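You operate a simulated robot arm through the tools that you are given. There is no shell and no other tool.

The job below is to be done with a simulated robot arm. You get a single attempt, and the scene is never put back.

## Task
Clamp the open MIX jar, tip in the beaker's powder and screw the lid home.
Fine: clamped before tipping; beaker back; release the vice after; the damper stays open. Set down upright: marked plastic beaker.

Only the result counts: the job must be done as asked and must still hold three seconds after the hand-in. Knocking over, shifting, dropping, spilling or breaking anything else fails it. Lids that push on must go on centred and level and be pressed home; caps that screw on are set level and turned clockwise until they are tight.

## Robot
A 6-joint arm with a two-finger parallel gripper, fixed in place. Base frame: the origin is on the floor under the middle of its stand, x ahead of it, y to its left, z up. Units: mm, rad, N and s.
With the tool pointing down near the work surface it reaches from about 240 to 640 mm from the base axis. Its first joint turns from -1.152 to 1.152 rad. Payload 2.7 kg.
The tool frame sits at the grasp point between the pads (the TCP): z along the fingers, y along the line on which they close. The tips reach 23 mm beyond it. Largest opening 94 mm; finger width 38, thickness 10; the body of the gripper, 54 by 96 mm, starts 39 mm behind the TCP.
Orientation is told as [roll, pitch, yaw] about the base's x, y, z axes, in that order, counted from this pose: with the fingers straight down and closing along the base's y, the tool's x points along the base's -x, its y along +y and its z along -z.

## Interface
- The arm moves only by the tool drive_tool. Its argument "moves" is a list of rows, each an object of numbers (a shift or turn left out is 0, a gripper value left out holds the last): "gripper": the closure, from 0 (fully open) to 1 (shut); "dx", "dy", "dz": the shift along the tool's x, y, z in mm; "rx", "ry", "rz": the turn, a rotation vector about the tool's x, y, z in rad. In form: [{"gripper": .., "dx": .., "dy": .., "dz": .., "rx": .., "ry": .., "rz": ..}, ...]. A call has 1 to 20 rows; each row shifts and turns the commanded pose from where the row before left it, along the tool's axes as they then stand. Each row takes 0.2 s and may step no farther than 50 mm and 0.15 rad from the row before; otherwise, or with a gripper value out of range, the whole call is refused. A pose out of reach is approached as far as the arm can. The call stops where the force on the tool passes 60 N (or 10 N more than at its start, if that is more) or the arm is blocked; 0.2 s more then pass. The fingers move at their own pace (about 45 mm/s each) and stop on an object; they squeeze with about 32 N. The grip force told is the motor's: it shows also when the fingers shut on nothing. Time passes only in rows, and 0.2 s behind the last, so rows that do not move let the fingers close. The reply holds the time, the measured pose of the TCP, the force on the tool along the base axes, the opening and the grip force, in the units named above and with some noise, with the torque about the TCP (base axes, N m) and any sound that the robot's microphone picked up, and new pictures: "views" is both (left out), scene, wrist or none.
- Cameras (640 x 400 px; columns grow to the right, rows downward): "scene" is fixed at [70.7, -422.2, 1427.6]; the picture's right is [0.82, -0.57, 0.00], its down [-0.19, -0.28, -0.94] and it looks along [0.53, 0.78, -0.33] (base axes); focal length 302 px, centre (320, 200). "wrist" rides on the gripper at [86, 16, -75] in the tool frame; the picture's right is [-0.18, 0.98, 0.00], its down [-0.58, -0.11, -0.81] and it looks along [-0.79, -0.15, 0.59] (tool axes); focal length 243 px, centre (320, 200). There is no depth. A picture from a camera that has moved, and an enlarged one, comes with that camera's place and axes in the base frame and with its lens.
- enlarge(camera, box): a new picture of the part [left, top, right, bottom] of that camera's present view, enlarged. It takes no simulated time.
- close_job(): hands the job in; it is judged then, once.

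Nothing tells you positions but the pictures and the camera data. Unless the task says otherwise, let go and move clear before handing in.

The tools are called as name(argument=value, ...) on one line, values as JSON. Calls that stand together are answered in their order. drive_tool: Moves the arm, as the interface text tells. Its arguments: {"type":"object","properties":{"moves":{"type":"array","items":{"type":"object","properties":{"gripper":{"type":"number"},"dx":{"type":"number"},"dy":{"type":"number"},"dz":{"type":"number"},"rx":{"type":"number"},"ry":{"type":"number"},"rz":{"type":"number"}}}},"views":{"type":"string","enum":["both","scene","wrist","none"]}},"required":["moves"]} The other tools are called the same way: enlarge (camera, box) takes an enlarged picture of a part of a camera's view; close_job () hands the job in.

At the start:

```text
time_s: 0.0
position: [285.7, -65.4, 1325.3]
tool_rot: [0.0, -0.002, 0.0]
force: [0.3, 0.6, 0.2]
torque: [0.02, 0.0, -0.05]
width: 94.1
gripper_force: 0.2
```

scene: 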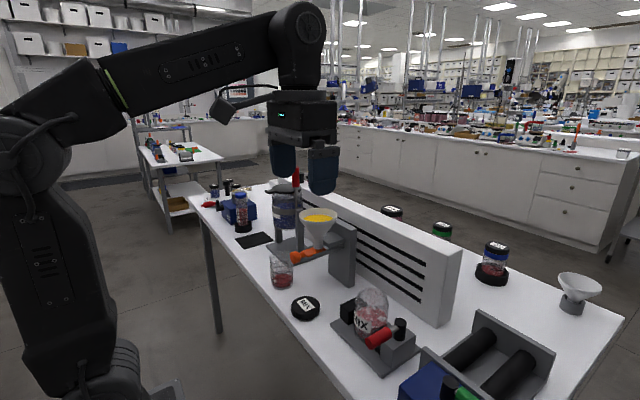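
wrist: 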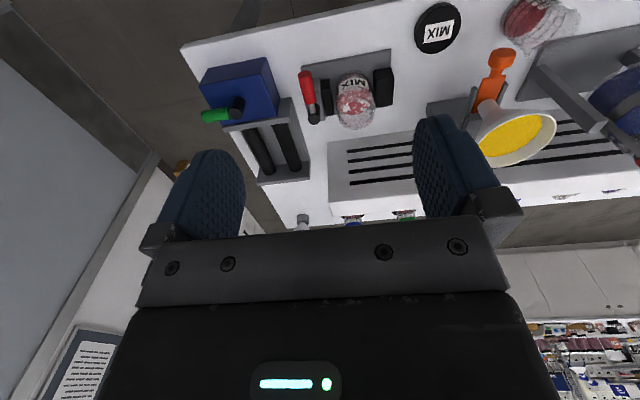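

I see a bench with a vice holding the open MIX jar, a MIX lid lying on the bench, a beaker with red powder, a funnel station with an orange lever, a slotted air duct, and a roller machine. I will look closer before moving.

enlarge(camera="scene", box=[180, 170, 440, 380])

enlarge(camera="scene", box=[320, 270, 460, 390])

enlarge(camera="wrist", box=[180, 0, 640, 240])

enlarge(camera="scene", box=[220, 170, 360, 330])

```text
1.90 times, centred on (310, 275) of scene
camera zoom: at [70.7, -422.2, 1427.6], right [0.82, -0.57, 0.0], down [-0.19, -0.28, -0.94], along [0.53, 0.78, -0.33], focal length 575 px, centre (339, 57)
```

zoom: 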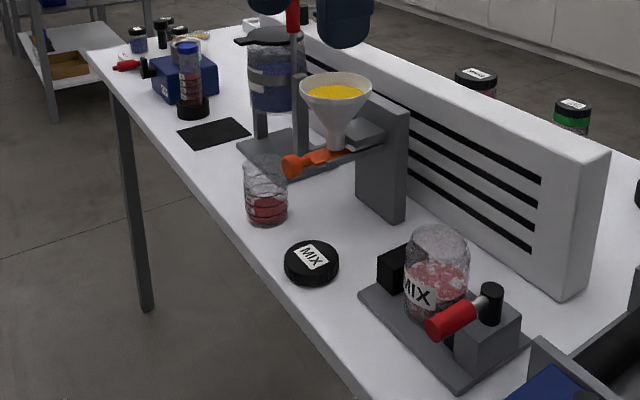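

```text
3.33 times, centred on (390, 330) of scene
camera zoom: at [70.7, -422.2, 1427.6], right [0.82, -0.57, 0.0], down [-0.19, -0.28, -0.94], along [0.53, 0.78, -0.33], focal length 1006 px, centre (87, -233)
```

zoom: 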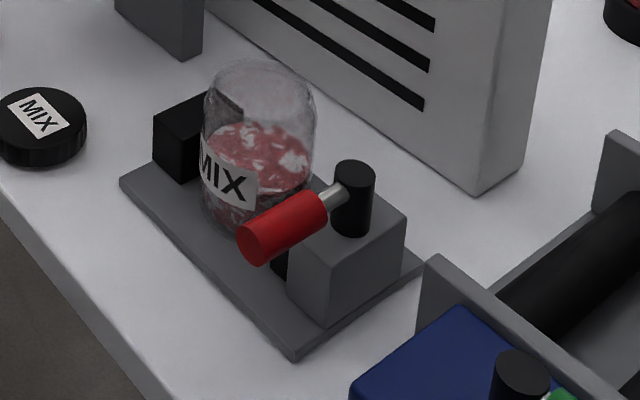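

```text
1.39 times, centred on (410, 120) of wrist
camera zoom: at [199.7, -47.4, 1401.6], right [0.18, 0.98, 0.0], down [0.58, -0.11, 0.81], along [0.79, -0.15, -0.59], focal length 338 px, centre (195, 311)
```

zoom: 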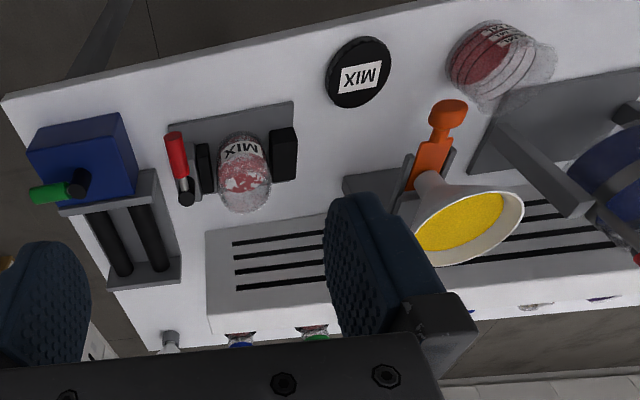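

```text
2.50 times, centred on (290, 250) of scene
camera zoom: at [70.7, -422.2, 1427.6], right [0.82, -0.57, 0.0], down [-0.19, -0.28, -0.94], along [0.53, 0.78, -0.33], focal length 755 px, centre (395, 75)
```

zoom: 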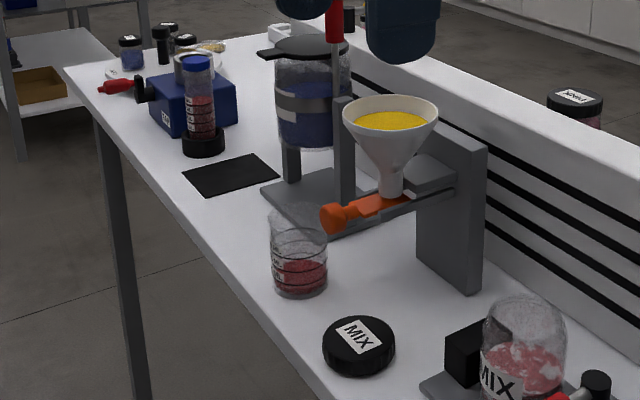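

I take the table top at roughly z 870, the lid near (407, 132), the beaker near (420, 290), the MIX jar near (500, -6) in its vice, and the funnel rim near (491, 200, 1108). I'll lower the arm in free space for a closer wrist view.

drive_tool(moves=[{"dx": 10, "dy": 20, "dz": 45}, {"dx": 10, "dy": 20, "dz": 45}, {"dx": 10, "dy": 15, "dz": 45}, {"dx": 5}], views="both")

```text
refused: row 1 steps farther than a row can; nothing moved
```

Nothing moved because the first step was slightly too long. I'll repeat it with shorter steps.

drive_tool(moves=[{"dx": 10, "dy": 18, "dz": 40}, {"dx": 10, "dy": 18, "dz": 40}, {"dx": 10, "dy": 18, "dz": 40}, {"dx": 5, "dz": 15}], views="both")

```text
time_s: 1.0
position: [250.7, -10.0, 1191.8]
tool_rot: [0.0, -0.002, 0.0]
force: [-0.1, 0.6, 0.4]
torque: [0.02, -0.01, 0.0]
width: 93.8
gripper_force: 0.0
camera wrist: at [164.6, 6.9, 1266.8], right [0.18, 0.98, 0.0], down [0.58, -0.11, 0.81], along [0.79, -0.15, -0.59], focal length 243 px, centre (320, 200)
```

scene: 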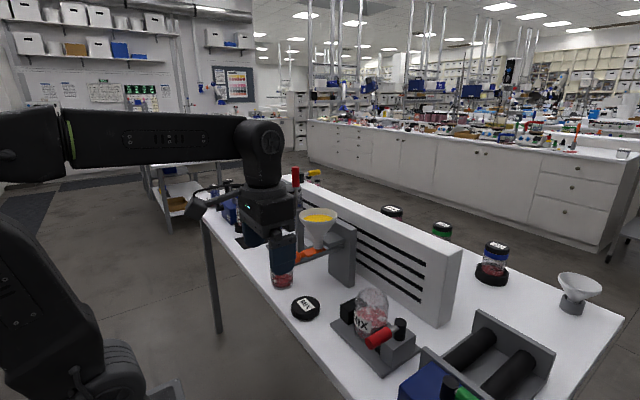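
wrist: 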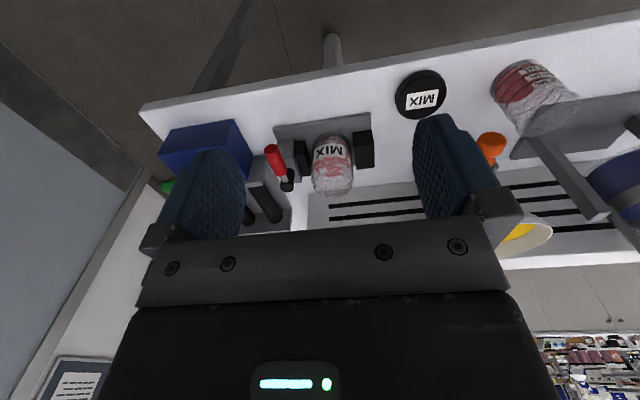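

The view is clearer now, so I'll zoom in on the vice, lever, lid, and beaker, and on the part of the scene that was hidden.

enlarge(camera="wrist", box=[240, 90, 400, 220])

enlarge(camera="wrist", box=[380, 40, 640, 200])

enlarge(camera="scene", box=[200, 160, 360, 260])

```text
3.08 times, centred on (320, 155) of wrist
camera zoom: at [164.6, 6.9, 1266.8], right [0.18, 0.98, 0.0], down [0.58, -0.11, 0.81], along [0.79, -0.15, -0.59], focal length 746 px, centre (320, 338)
```

zoom: 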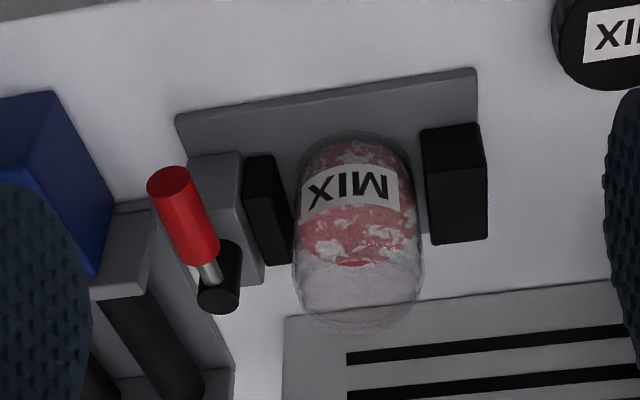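

```text
2.46 times, centred on (510, 120) of wrist
camera zoom: at [164.6, 6.9, 1266.8], right [0.18, 0.98, 0.0], down [0.58, -0.11, 0.81], along [0.79, -0.15, -0.59], focal length 597 px, centre (-148, 397)
```

zoom: 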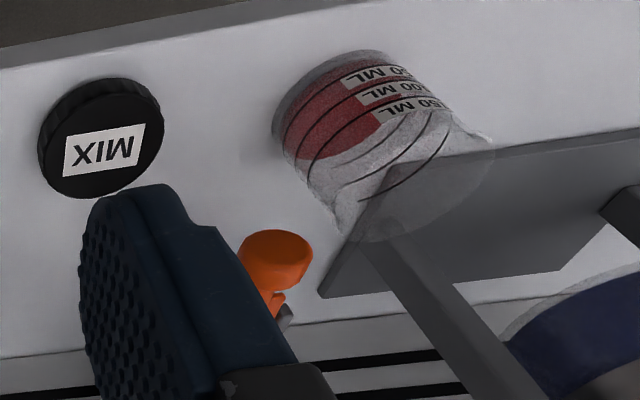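

```text
4.00 times, centred on (280, 210) of scene
camera zoom: at [70.7, -422.2, 1427.6], right [0.82, -0.57, 0.0], down [-0.19, -0.28, -0.94], along [0.53, 0.78, -0.33], focal length 1208 px, centre (480, 160)
```

zoom: 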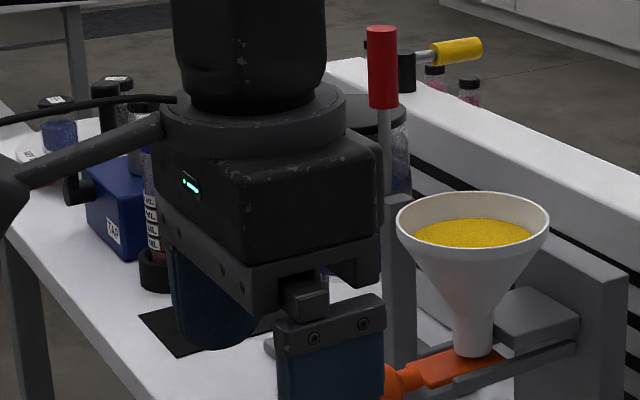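

The damper is the yellow handle on top of the slot duct, well away from the work area. My two position estimates differ by a few centimetres, so I'll take closer wrist views from several known spots to triangulate, starting near the beaker and lid.

drive_tool(moves=[{"dx": -20, "dy": 40, "dz": 15}, {"dx": -20, "dy": 40, "dz": 15}, {"dx": -20, "dy": 40, "dz": 15}, {"dx": -10, "dy": 40, "dz": 15}, {"dy": 40, "dz": 15}, {"dy": 40, "dz": 10}, {}], views="wrist")

enlarge(camera="wrist", box=[160, 0, 480, 200])

drive_tool(moves=[{"dy": -40}, {"dy": -40}, {"dy": -40}, {}], views="wrist")

enlarge(camera="wrist", box=[320, 0, 640, 200])

```text
time_s: 2.6
position: [323.1, 229.9, 1105.2]
tool_rot: [0.0, -0.002, 0.0]
force: [-0.4, -0.6, 0.1]
torque: [-0.02, 0.04, -0.03]
width: 94.2
gripper_force: 0.0
camera wrist: at [235.3, 246.8, 1181.0], right [0.18, 0.98, 0.0], down [0.58, -0.11, 0.81], along [0.79, -0.15, -0.59], focal length 243 px, centre (320, 200)
```

wrist: 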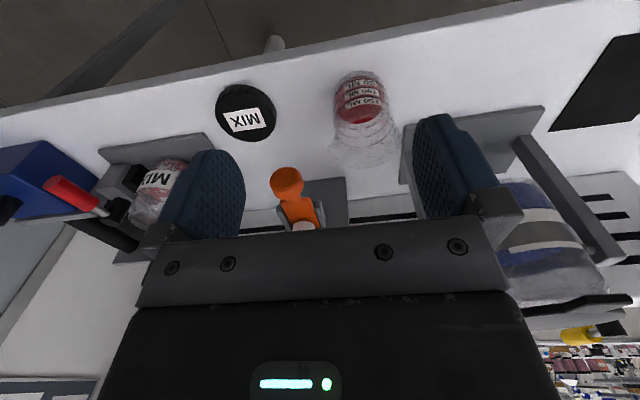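

```text
2.00 times, centred on (320, 100) of wrist
camera zoom: at [235.3, 246.8, 1181.0], right [0.18, 0.98, 0.0], down [0.58, -0.11, 0.81], along [0.79, -0.15, -0.59], focal length 485 px, centre (320, 400)
```

zoom: 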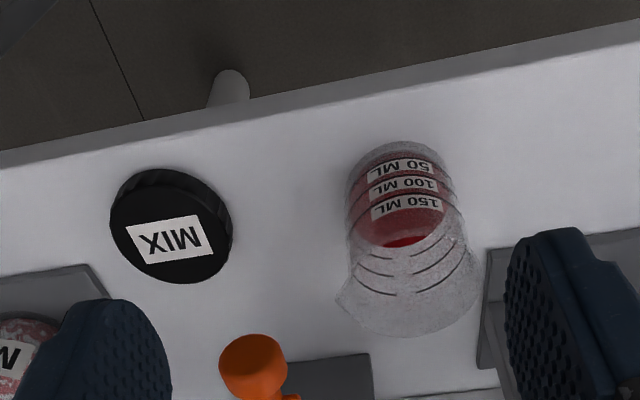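

```text
time_s: 3.6
position: [322.2, 109.8, 1106.1]
tool_rot: [-0.003, -0.002, 0.0]
force: [-0.2, 0.0, -1.3]
torque: [0.02, 0.03, 0.01]
width: 94.0
gripper_force: 0.1
camera wrist: at [235.6, 126.2, 1181.1], right [0.18, 0.98, 0.0], down [0.58, -0.11, 0.81], along [0.79, -0.15, -0.59], focal length 243 px, centre (320, 200)
```

wrist: 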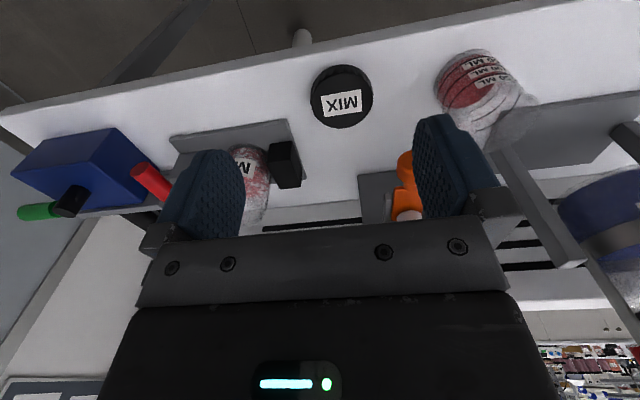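

```text
2.00 times, centred on (480, 100) of wrist
camera zoom: at [235.6, 126.2, 1181.1], right [0.18, 0.98, 0.0], down [0.58, -0.11, 0.81], along [0.79, -0.15, -0.59], focal length 485 px, centre (0, 400)
```

zoom: 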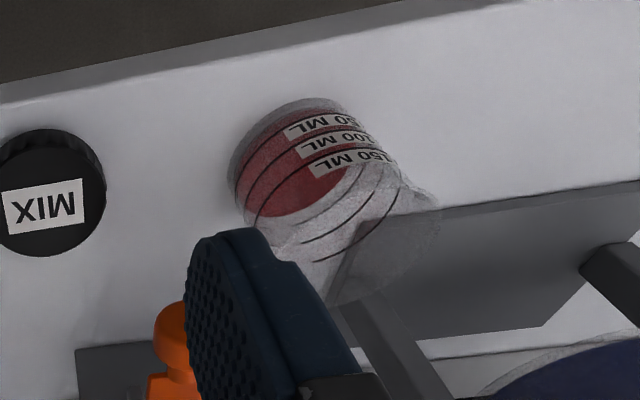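

Triangulating from these two views puts the table at z≈900, the lid top at about (397, 122, 918), and the beaker at about (406, 267) with its rim near 985 and spout toward -y. The orange slide knob is at about (418, 178, 1014). Next I'll look at the vice from two spots.

drive_tool(moves=[{"dx": -25, "dy": -35, "dz": 0}, {"dx": -25, "dy": -35}, {"dx": -10, "dy": -30}, {}], views="wrist")

enlarge(camera="wrist", box=[160, 0, 480, 200])

drive_tool(moves=[{"dy": -40}, {"dy": -40}, {"dy": -40}, {}], views="wrist")

enlarge(camera="wrist", box=[240, 0, 560, 200])

```text
time_s: 4.6
position: [381.4, 8.8, 1105.3]
tool_rot: [-0.002, -0.001, 0.0]
force: [0.0, 0.7, 0.2]
torque: [0.0, -0.01, -0.02]
width: 93.9
gripper_force: 0.1
camera wrist: at [295.1, 26.4, 1180.9], right [0.18, 0.98, 0.0], down [0.58, -0.11, 0.81], along [0.79, -0.15, -0.59], focal length 243 px, centre (320, 200)
```

wrist: 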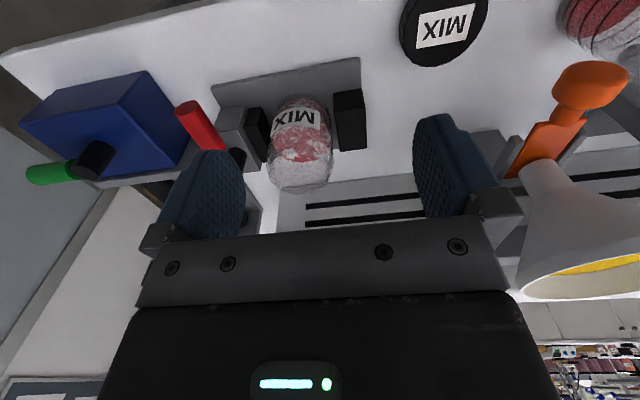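

```text
2.00 times, centred on (320, 100) of wrist
camera zoom: at [295.1, 26.4, 1180.9], right [0.18, 0.98, 0.0], down [0.58, -0.11, 0.81], along [0.79, -0.15, -0.59], focal length 485 px, centre (320, 400)
```

zoom: 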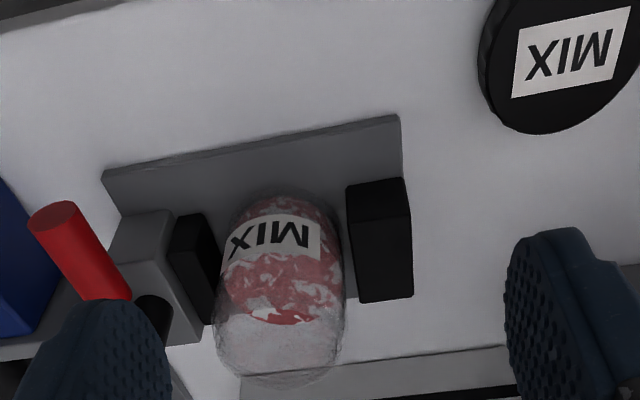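

```text
time_s: 5.6
position: [382.6, -110.0, 1106.5]
tool_rot: [-0.003, -0.001, -0.001]
force: [0.1, 0.0, -0.2]
torque: [0.03, -0.01, -0.02]
width: 93.9
gripper_force: 0.1
camera wrist: at [295.6, -93.8, 1181.7], right [0.18, 0.98, 0.0], down [0.58, -0.11, 0.81], along [0.79, -0.15, -0.59], focal length 243 px, centre (320, 200)
```

wrist: 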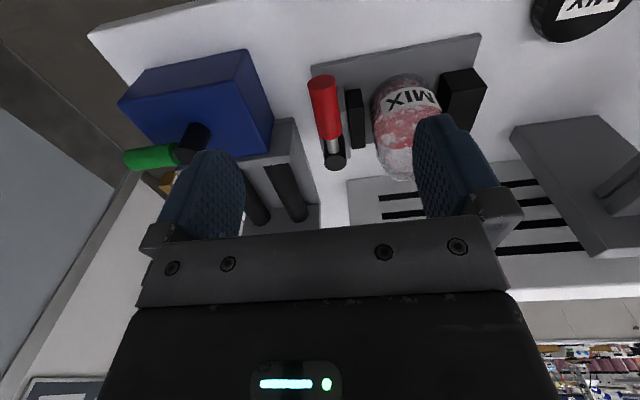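

```text
2.00 times, centred on (400, 100) of wrist
camera zoom: at [295.6, -93.8, 1181.7], right [0.18, 0.98, 0.0], down [0.58, -0.11, 0.81], along [0.79, -0.15, -0.59], focal length 485 px, centre (160, 400)
```

zoom: 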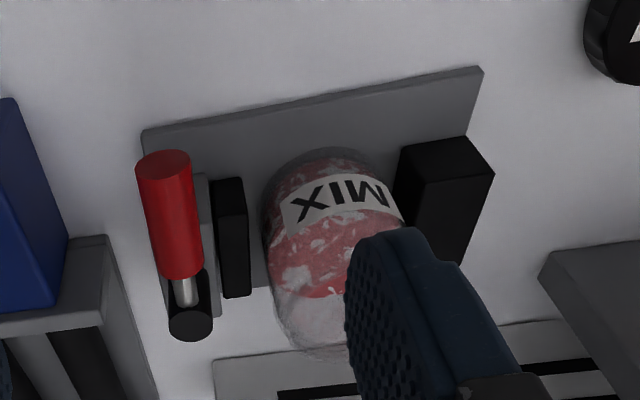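

The jar sits at about (478, -29) between the jaws with small gaps. The red vice handle points along -x from a vertical post at about (473, -110), with its end at about (393, -110, 991). Before choosing a swing direction I'll check how high the roller machine next to it is.

drive_tool(moves=[{"dy": -40}, {"dy": -40}, {"dy": -20}, {}], views="wrist")

enlarge(camera="wrist", box=[240, 0, 560, 200])

enlarge(camera="scene", box=[300, 260, 600, 400])

```text
time_s: 6.6
position: [380.5, -211.8, 1105.8]
tool_rot: [-0.002, -0.003, 0.0]
force: [0.1, -0.6, 0.0]
torque: [0.02, 0.02, -0.04]
width: 93.9
gripper_force: 0.2
camera wrist: at [295.0, -194.2, 1182.4], right [0.18, 0.98, 0.0], down [0.58, -0.11, 0.81], along [0.79, -0.15, -0.59], focal length 243 px, centre (320, 200)
```

wrist: 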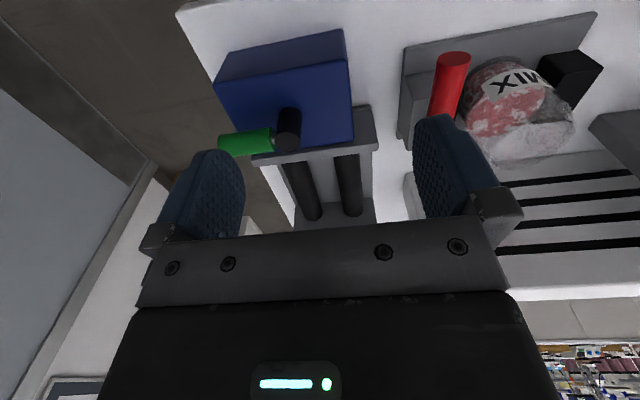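

```text
2.00 times, centred on (400, 100) of wrist
camera zoom: at [295.0, -194.2, 1182.4], right [0.18, 0.98, 0.0], down [0.58, -0.11, 0.81], along [0.79, -0.15, -0.59], focal length 485 px, centre (160, 400)
```

zoom: 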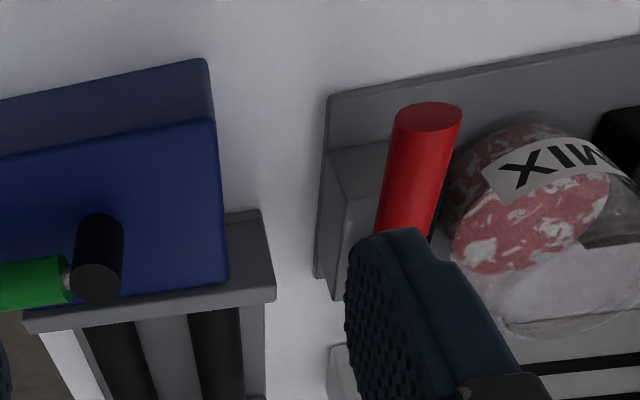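

```text
2.13 times, centred on (450, 330) of scene
camera zoom: at [70.7, -422.2, 1427.6], right [0.82, -0.57, 0.0], down [-0.19, -0.28, -0.94], along [0.53, 0.78, -0.33], focal length 644 px, centre (43, -77)
```

zoom: 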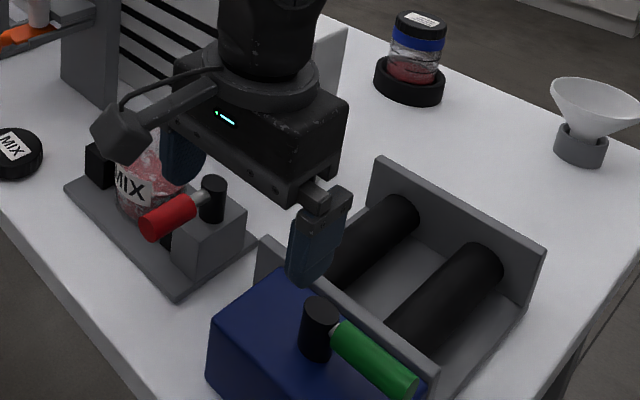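

The roller end plate tops out at z≈966 and the handle's underside is near 978, so a swing toward -y is clear, while the jar blocks a swing toward +y. I'll set the fingers around the handle from above with a partly closed gripper.

drive_tool(moves=[{"dx": -10, "dy": 34, "dz": 10, "gripper": 0.42}, {"dx": -10, "dy": 34, "dz": 10}, {"dx": -11.5, "dy": 34, "dz": 10}, {"dz": 25}, {"dz": 20}, {}], views="both")

enlarge(camera="scene", box=[300, 260, 500, 390])

```text
time_s: 8.0
position: [413.0, -108.4, 1030.2]
tool_rot: [-0.001, -0.002, 0.001]
force: [-0.2, 0.1, 0.5]
torque: [0.03, 0.01, -0.02]
width: 54.4
gripper_force: 0.3
camera wrist: at [326.6, -91.4, 1106.2], right [0.18, 0.98, 0.0], down [0.58, -0.11, 0.81], along [0.79, -0.15, -0.59], focal length 243 px, centre (320, 200)
```

scene: 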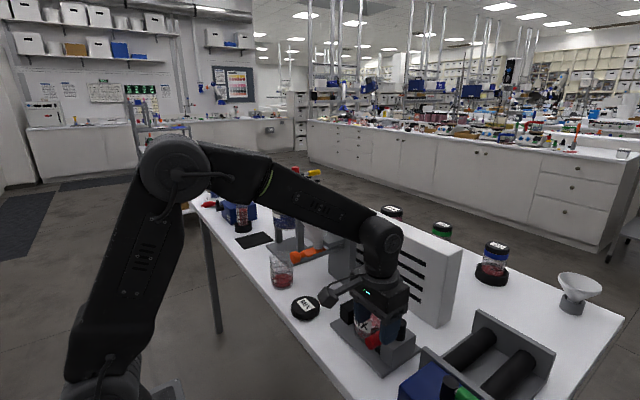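
wrist: 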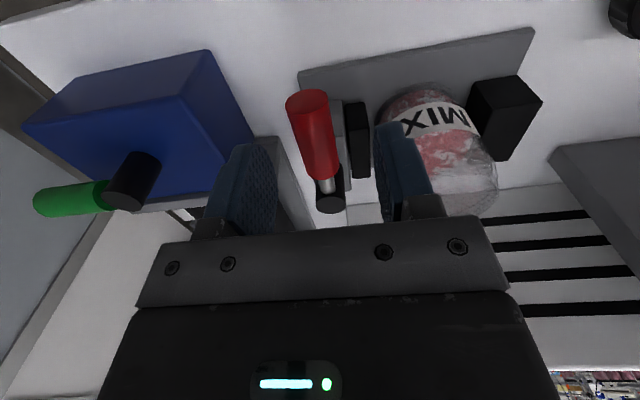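

```text
3.08 times, centred on (400, 325) of scene
camera zoom: at [70.7, -422.2, 1427.6], right [0.82, -0.57, 0.0], down [-0.19, -0.28, -0.94], along [0.53, 0.78, -0.33], focal length 929 px, centre (74, -185)
```

zoom: 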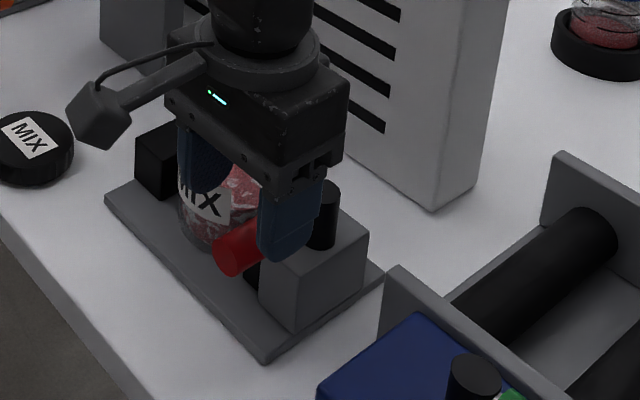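

The fingers straddle the handle. I'll lower the last 30 mm and close on it.

drive_tool(moves=[{"dy": -1.5, "dz": 15}, {"dz": 14}, {"gripper": 1}, {}, {}, {}], views="both")

```text
time_s: 9.4
position: [413.5, -113.1, 1003.0]
tool_rot: [-0.002, -0.004, -0.002]
force: [0.4, -24.9, -5.3]
torque: [-0.4, -0.21, -0.32]
width: 22.5
gripper_force: 45.3
camera wrist: at [326.7, -95.0, 1077.5], right [0.19, 0.98, 0.0], down [0.58, -0.11, 0.81], along [0.79, -0.15, -0.59], focal length 243 px, centre (320, 200)
```

scene: 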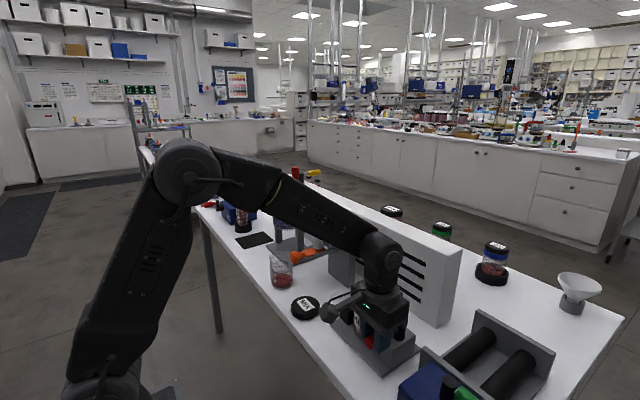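
wrist: 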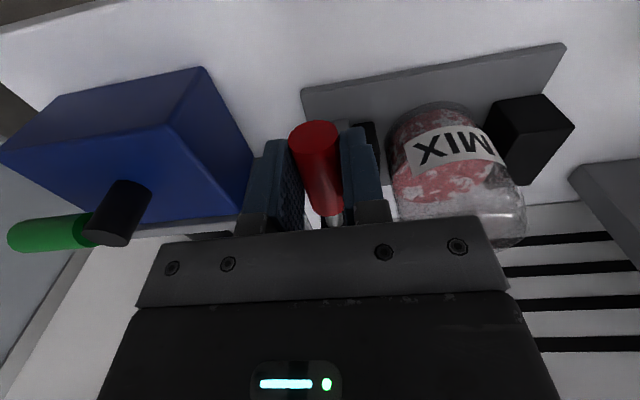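

The grip is firm. The 25 N push toward -y suggests the lever is resting against a stop on the +y side, so I'll swing it toward -y along an arc about the post.

drive_tool(moves=[{"dy": -3}, {"dx": -0.3, "dy": -6, "rz": -0.1}, {"dx": -0.3, "dy": -6, "rz": -0.1}, {}], views="wrist")

```text
time_s: 10.4
position: [414.3, -126.5, 1002.0]
tool_rot: [0.0, 0.001, 0.2]
force: [-7.8, -12.5, -3.9]
torque: [0.07, -0.68, -0.71]
width: 22.9
gripper_force: 45.2
camera wrist: at [326.6, -126.1, 1077.8], right [-0.02, 1.0, 0.0], down [0.59, 0.01, 0.81], along [0.81, 0.01, -0.59], focal length 243 px, centre (320, 200)
```

wrist: 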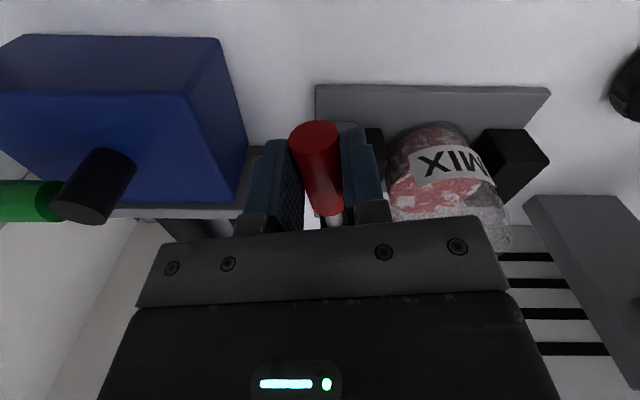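

The lever is turning freely with small forces, so I'll continue the swing.

drive_tool(moves=[{"dx": -0.3, "dy": -6, "rz": -0.1}, {"dx": -0.3, "dy": -6, "rz": -0.1}, {"dx": -0.3, "dy": -6, "rz": -0.1}, {"dx": -0.3, "dy": -6, "rz": -0.1}, {}], views="both")

```text
time_s: 11.6
position: [424.9, -149.8, 1002.1]
tool_rot: [-0.004, 0.001, 0.598]
force: [3.4, -27.2, -10.8]
torque: [-0.55, 0.4, -1.56]
width: 22.8
gripper_force: 45.1
camera wrist: at [343.7, -184.0, 1077.7], right [-0.4, 0.92, 0.0], down [0.54, 0.24, 0.81], along [0.74, 0.32, -0.59], focal length 243 px, centre (320, 200)
```

scene: 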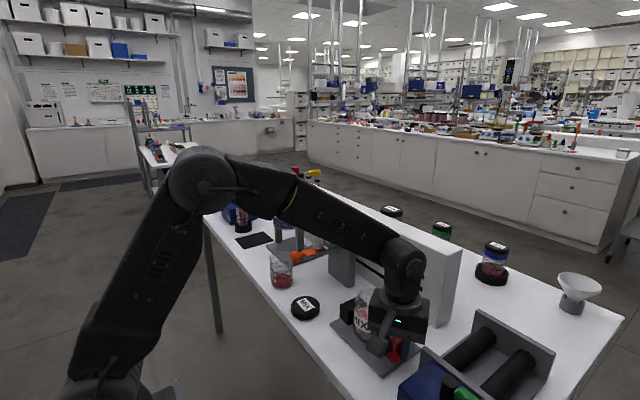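
wrist: 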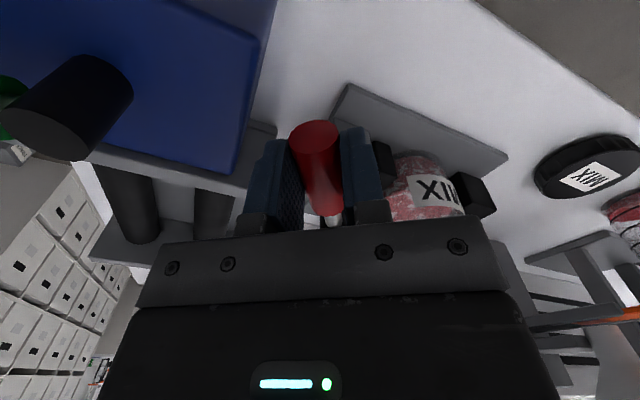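

The lever is following well, and the forces point to a pivot radius nearer 65 mm than 60. I'll correct for that and keep swinging.

drive_tool(moves=[{"dx": 0.8, "dy": -2.8}, {"dx": -0.3, "dy": -6.5, "rz": -0.1}, {"dx": -0.3, "dy": -6.5, "rz": -0.1}, {"dx": -0.3, "dy": -6.5, "rz": -0.1}, {}], views="wrist")

```text
time_s: 12.8
position: [438.4, -166.7, 1002.5]
tool_rot: [-0.002, 0.001, 0.903]
force: [-4.1, -15.8, -8.5]
torque: [0.09, -0.01, -0.47]
width: 22.5
gripper_force: 45.2
camera wrist: at [372.0, -221.7, 1077.9], right [-0.66, 0.75, 0.0], down [0.45, 0.39, 0.81], along [0.61, 0.53, -0.59], focal length 243 px, centre (320, 200)
```

wrist: 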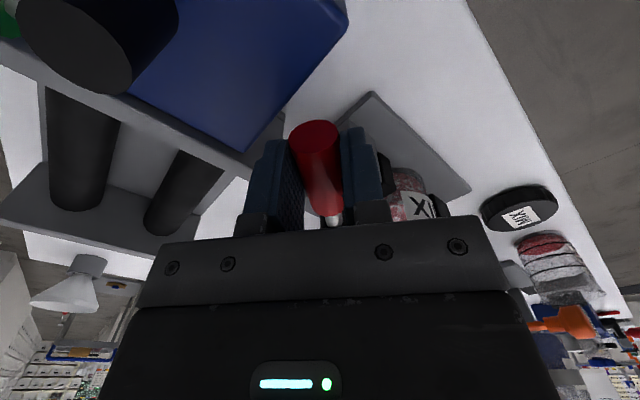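

Forces are low and the path is clear, so I'll continue and watch for the end stop.

drive_tool(moves=[{"dx": -0.3, "dy": -7, "rz": -0.1}, {"dx": -0.3, "dy": -7, "rz": -0.1}, {"dx": -0.3, "dy": -6.5, "rz": -0.1}, {"dx": -0.3, "dy": -6.5, "rz": -0.1}, {}], views="both")

enlarge(camera="scene", box=[300, 260, 500, 390])

```text
time_s: 14.0
position: [462.5, -177.2, 1002.0]
tool_rot: [-0.001, -0.001, 1.302]
force: [-2.0, -9.9, -9.0]
torque: [-0.33, 0.09, 0.03]
width: 22.6
gripper_force: 44.6
camera wrist: at [423.7, -255.2, 1077.9], right [-0.9, 0.44, 0.0], down [0.26, 0.53, 0.81], along [0.35, 0.72, -0.59], focal length 243 px, centre (320, 200)
```

scene: 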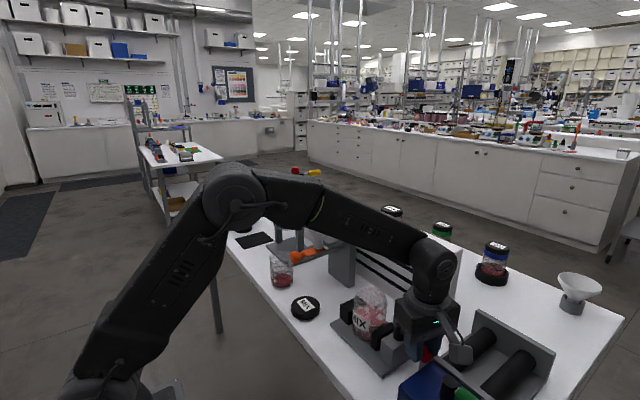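
wrist: 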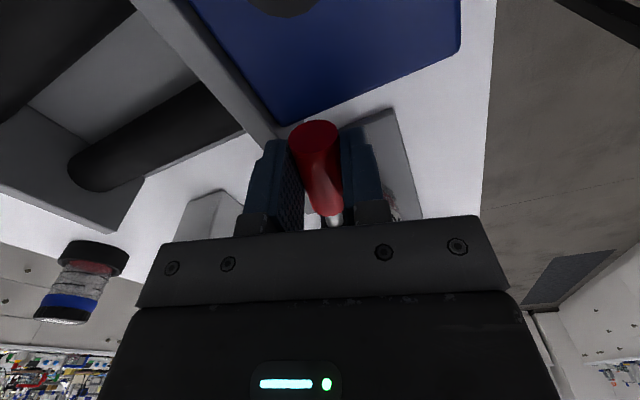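

```text
3.08 times, centred on (400, 325) of scene
camera zoom: at [70.7, -422.5, 1427.5], right [0.82, -0.57, 0.0], down [-0.19, -0.28, -0.94], along [0.53, 0.78, -0.33], focal length 929 px, centre (74, -185)
```

zoom: 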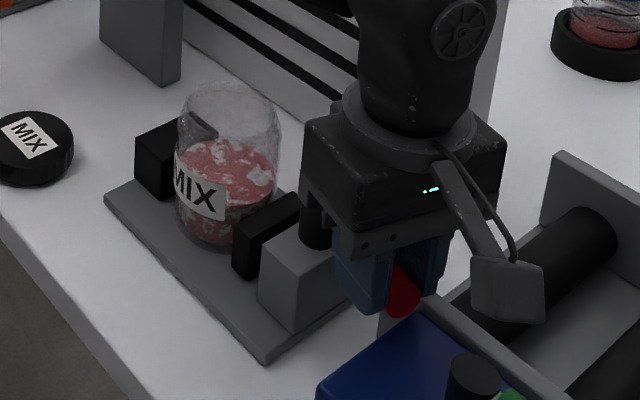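

The jaw is moving with the lever. I'll keep going in smaller steps until I feel the end stop.

drive_tool(moves=[{"dx": -0.3, "dy": -6.5, "rz": -0.1}, {"dx": -0.3, "dy": -6.5, "rz": -0.1}, {"dx": -0.2, "dy": -4.5, "rz": -0.07}, {}], views="both")

enlarge(camera="scene", box=[300, 260, 500, 390])

```text
time_s: 15.0
position: [479.4, -179.3, 1002.7]
tool_rot: [-0.003, 0.0, 1.571]
force: [8.0, -13.1, -14.5]
torque: [0.55, -0.22, -0.44]
width: 22.4
gripper_force: 45.2
camera wrist: at [463.7, -265.0, 1078.0], right [-0.98, 0.18, 0.0], down [0.11, 0.58, 0.81], along [0.15, 0.79, -0.59], focal length 243 px, centre (320, 200)
```

scene: 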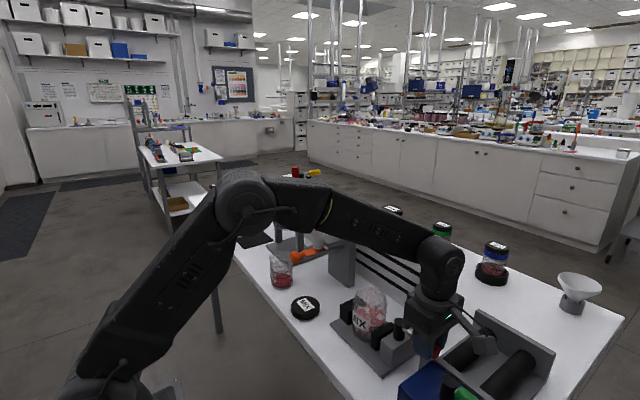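
wrist: 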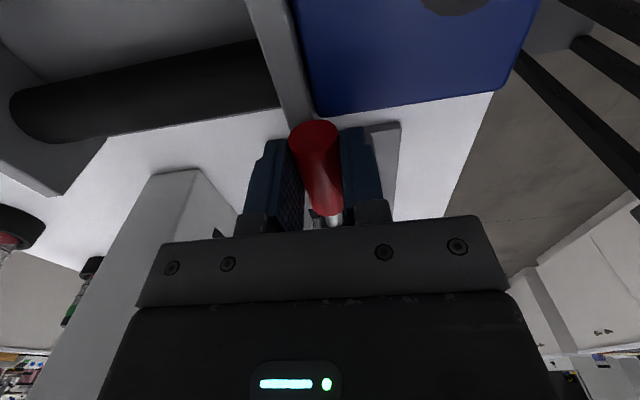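

```text
3.08 times, centred on (400, 325) of scene
camera zoom: at [71.1, -422.7, 1427.4], right [0.82, -0.57, 0.0], down [-0.19, -0.28, -0.94], along [0.53, 0.78, -0.33], focal length 929 px, centre (74, -185)
```

zoom: 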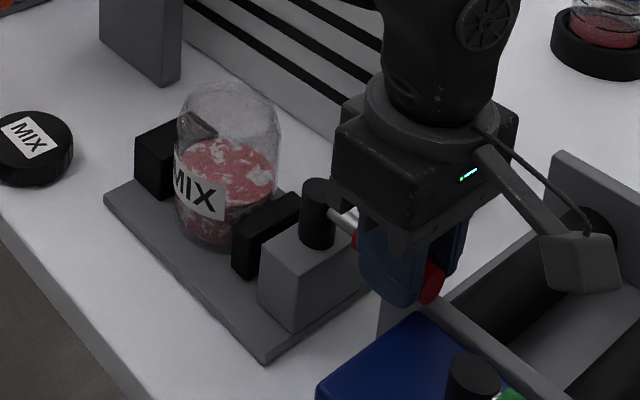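

The handle is at 90° with no stop felt and no sound reported. I'll go a little further, carefully.

drive_tool(moves=[{"dx": -0.3, "dy": -6.5, "rz": -0.1}, {"dx": -0.3, "dy": -6.5, "rz": -0.1}, {}], views="none")

enlarge(camera="scene", box=[320, 270, 420, 370])

```text
time_s: 15.6
position: [480.9, -177.2, 1002.0]
tool_rot: [0.031, -0.013, 1.737]
force: [-16.9, 5.6, 11.4]
torque: [-0.25, 0.41, -1.63]
width: 27.7
gripper_force: 45.2
stopped in row 3: the force on the tool passed its limit at 69 N (the readings are from after the stop); the commanded pose is now the measured one
```

```text
4.00 times, centred on (370, 320) of scene
camera zoom: at [70.1, -422.0, 1427.7], right [0.82, -0.57, 0.0], down [-0.19, -0.28, -0.94], along [0.53, 0.78, -0.33], focal length 1208 px, centre (120, -280)
```

zoom: 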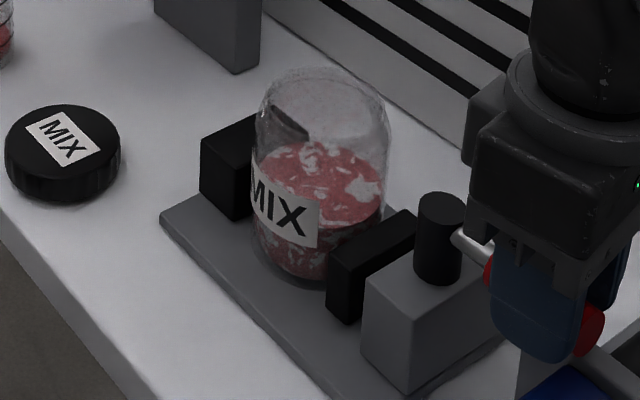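

The lever hit its stop just past 90°. I'll undo the small twist, open the fingers, rise clear, and check the jaws.

drive_tool(moves=[{"rz": 0.07}, {"rz": 0.07}, {"gripper": 0.42}, {}, {}, {"dz": -30}, {"dz": -40}, {"dz": -40}], views="both")

enlarge(camera="scene", box=[320, 270, 460, 370])

```text
time_s: 17.4
position: [486.0, -178.5, 1110.9]
tool_rot: [0.03, -0.007, 1.603]
force: [0.6, -0.9, 0.1]
torque: [0.01, 0.02, -0.01]
width: 54.7
gripper_force: 0.0
camera wrist: at [474.8, -264.9, 1187.0], right [-0.99, 0.15, 0.03], down [0.11, 0.58, 0.81], along [0.11, 0.8, -0.59], focal length 243 px, centre (320, 200)
```

scene: 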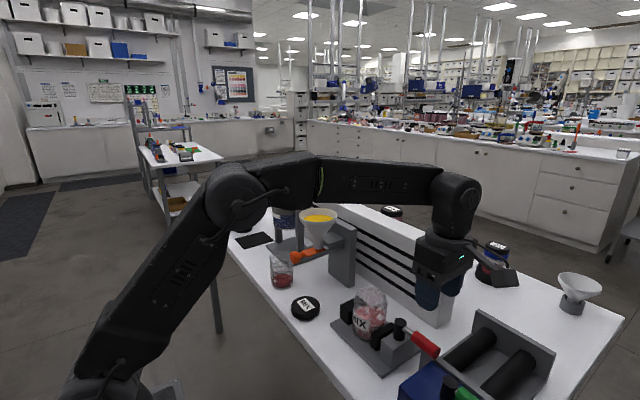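
wrist: 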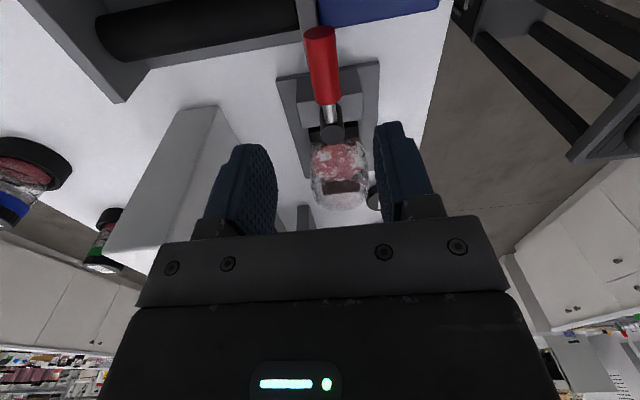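

```text
4.00 times, centred on (390, 320) of scene
camera zoom: at [70.7, -422.2, 1427.6], right [0.82, -0.57, 0.0], down [-0.19, -0.28, -0.94], along [0.53, 0.78, -0.33], focal length 1208 px, centre (40, -280)
```

zoom: 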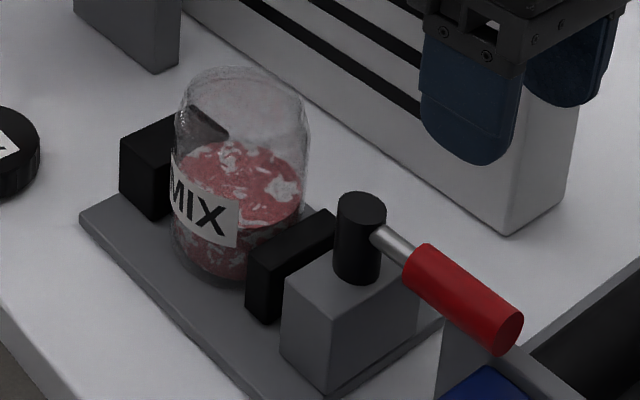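

The lever stays in its new position. I'll turn the wrist back and return to the earlier viewpoint to compare the jaw gaps with the earlier picture.

drive_tool(moves=[{"rz": 0.15}, {"rz": 0.15}, {"rz": 0.15}, {"rz": 0.15}, {"rz": 0.15}, {"rz": 0.15}, {"rz": 0.15}, {"rz": 0.15}, {"rz": 0.15}, {"rz": 0.15}, {"rz": 0.103}, {"rx": 0.03, "ry": 0.007}, {"dx": 25, "dy": 40}, {"dx": 25, "dy": 40}, {"dx": 25, "dy": 40}, {"dx": 25, "dy": 40}, {"dx": 4, "dy": 27, "dz": 5}, {}], views="wrist")

enlarge(camera="wrist", box=[160, 0, 480, 200])

```text
time_s: 21.2
position: [382.3, 7.4, 1105.3]
tool_rot: [-0.026, 0.034, 0.001]
force: [0.2, 0.1, -0.6]
torque: [0.01, -0.02, -0.01]
width: 54.4
gripper_force: 0.0
camera wrist: at [297.8, 27.5, 1183.9], right [0.18, 0.98, -0.03], down [0.61, -0.09, 0.79], along [0.77, -0.16, -0.62], focal length 243 px, centre (320, 200)
```

wrist: 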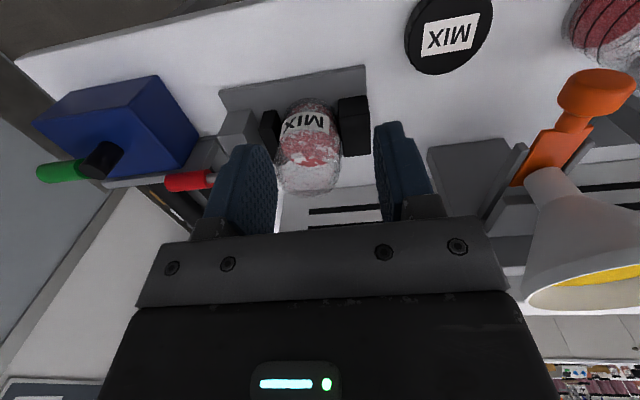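

```text
2.00 times, centred on (320, 100) of wrist
camera zoom: at [297.8, 27.5, 1183.9], right [0.18, 0.98, -0.03], down [0.61, -0.09, 0.79], along [0.77, -0.16, -0.62], focal length 485 px, centre (320, 400)
```

zoom: 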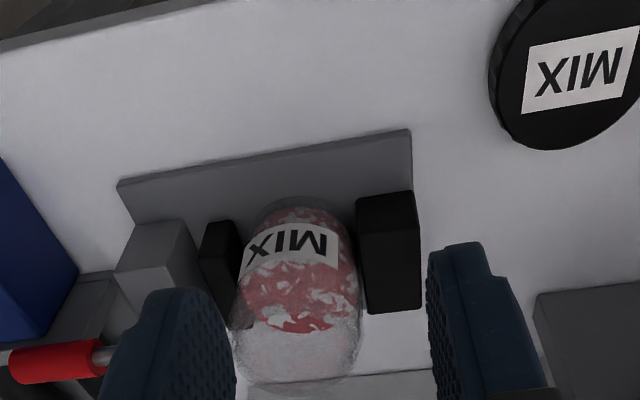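

Compared with the earlier view, the moving jaw has come off its block by about 6 mm and now presses the jar against the fixed jaw, so the jar is clamped. For the beaker I want a horizontal tool with the camera on top, so I'll rise, level the tool, and test a half-turn of the wrist in free air.

drive_tool(moves=[{"rx": -0.026, "ry": -0.034}, {"dx": 10, "dy": 10, "dz": -40}, {"dx": 10, "dy": 10, "dz": -40}, {"rz": -0.15}, {"rz": -0.15}, {"rz": -0.15}, {"rz": -0.15}, {"rz": -0.15}, {"rz": -0.15}, {"rz": -0.15}, {"rz": -0.15}, {"rz": -0.15}, {"rz": -0.15}, {}], views="none")

drive_tool(moves=[{"rz": -0.15}, {"rz": -0.15}, {"rz": -0.15}, {"rz": -0.15}, {"rz": -0.15}, {"rz": -0.15}, {"rz": -0.15}, {"rz": -0.15}, {"rz": -0.15}, {"rz": -0.15}, {"rz": -0.1416}, {}], views="scene")

```text
time_s: 24.2
position: [362.0, 28.4, 1186.2]
tool_rot: [0.002, -0.003, 1.503]
force: [0.3, 0.1, 0.3]
torque: [-0.03, 0.02, -0.04]
width: 54.4
gripper_force: 0.0
```

```text
time_s: 26.8
position: [361.2, 27.2, 1185.4]
tool_rot: [-0.001, -0.002, -3.14]
force: [0.3, 0.4, 0.0]
torque: [0.0, 0.01, 0.0]
width: 54.4
gripper_force: 0.0
```

scene: 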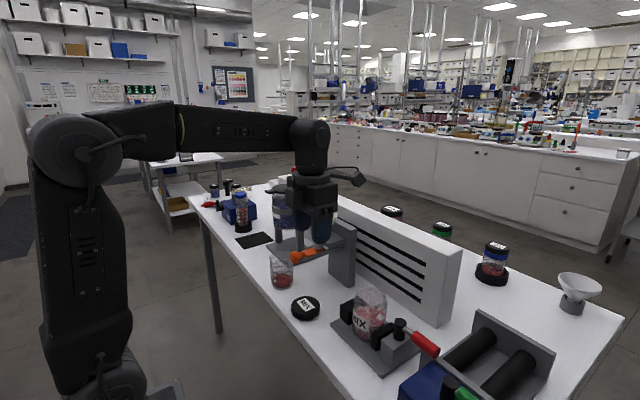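

The half-turn works (yaw ≈ π). Next I'll move over to the beaker's side at height with the gripper open, then pitch the tool toward horizontal.

drive_tool(moves=[{"dy": -40, "gripper": 0}, {"dy": -40}, {"dy": -40}, {"dy": -40}, {"dy": -40}, {"dy": -40}, {}], views="scene")

drive_tool(moves=[{"ry": 0.14}, {"ry": 0.14}, {"ry": 0.14}, {"ry": 0.14}, {"ry": 0.14}, {}], views="both")

```text
time_s: 28.4
position: [362.5, 267.5, 1188.0]
tool_rot: [-0.002, -0.002, 3.141]
force: [-0.3, 0.9, -0.2]
torque: [-0.02, 0.0, 0.01]
width: 94.1
gripper_force: 0.0
```

scene: 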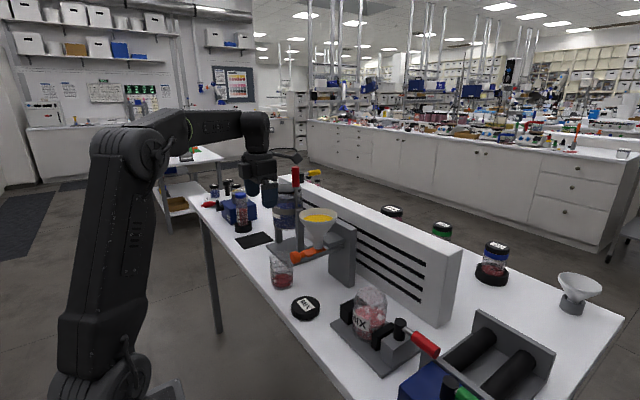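

```text
time_s: 29.8
position: [360.8, 267.4, 1186.5]
tool_rot: [-0.003, 0.699, 3.141]
force: [0.2, -0.2, 0.4]
torque: [0.0, 0.02, 0.04]
width: 94.1
gripper_force: 0.0
camera wrist: at [380.3, 252.2, 1299.7], right [-0.14, -0.98, -0.12], down [-0.96, 0.11, 0.24], along [-0.23, 0.15, -0.96], focal length 243 px, centre (320, 200)
```

scene: 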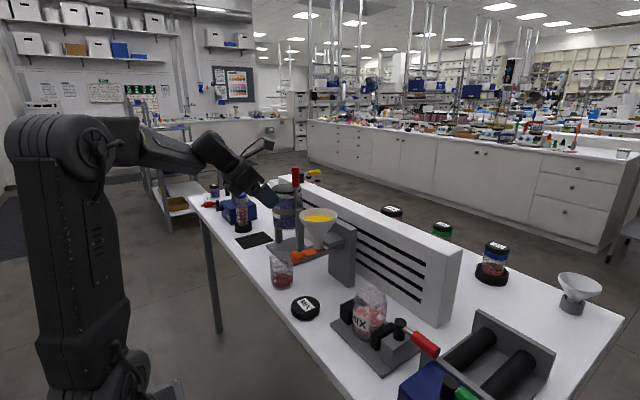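
wrist: 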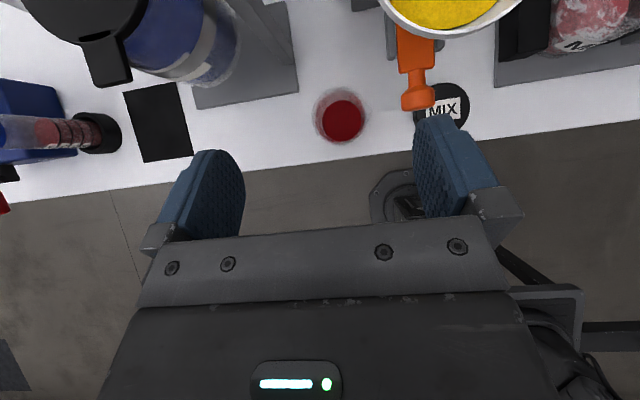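

Pitching works and the camera now looks almost straight down on the beaker. I'll zoom in to pin down its centre and rim.

enlarge(camera="wrist", box=[260, 50, 420, 170])

enlarge(camera="wrist", box=[360, 0, 640, 140])

```text
3.33 times, centred on (340, 110) of wrist
camera zoom: at [380.3, 252.2, 1299.7], right [-0.14, -0.98, -0.12], down [-0.96, 0.11, 0.24], along [-0.23, 0.15, -0.96], focal length 809 px, centre (253, 500)
```

zoom: 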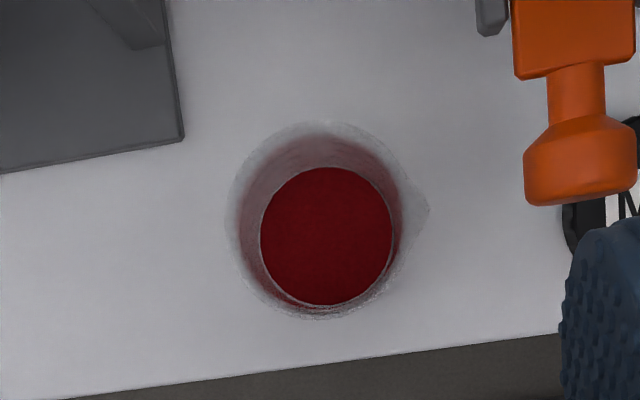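

```text
2.29 times, centred on (500, 70) of wrist
camera zoom: at [380.3, 252.2, 1299.7], right [-0.14, -0.98, -0.12], down [-0.96, 0.11, 0.24], along [-0.23, 0.15, -0.96], focal length 555 px, centre (-91, 497)
```

zoom: 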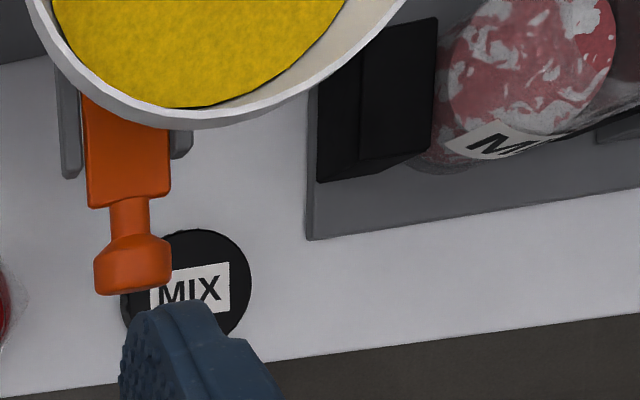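

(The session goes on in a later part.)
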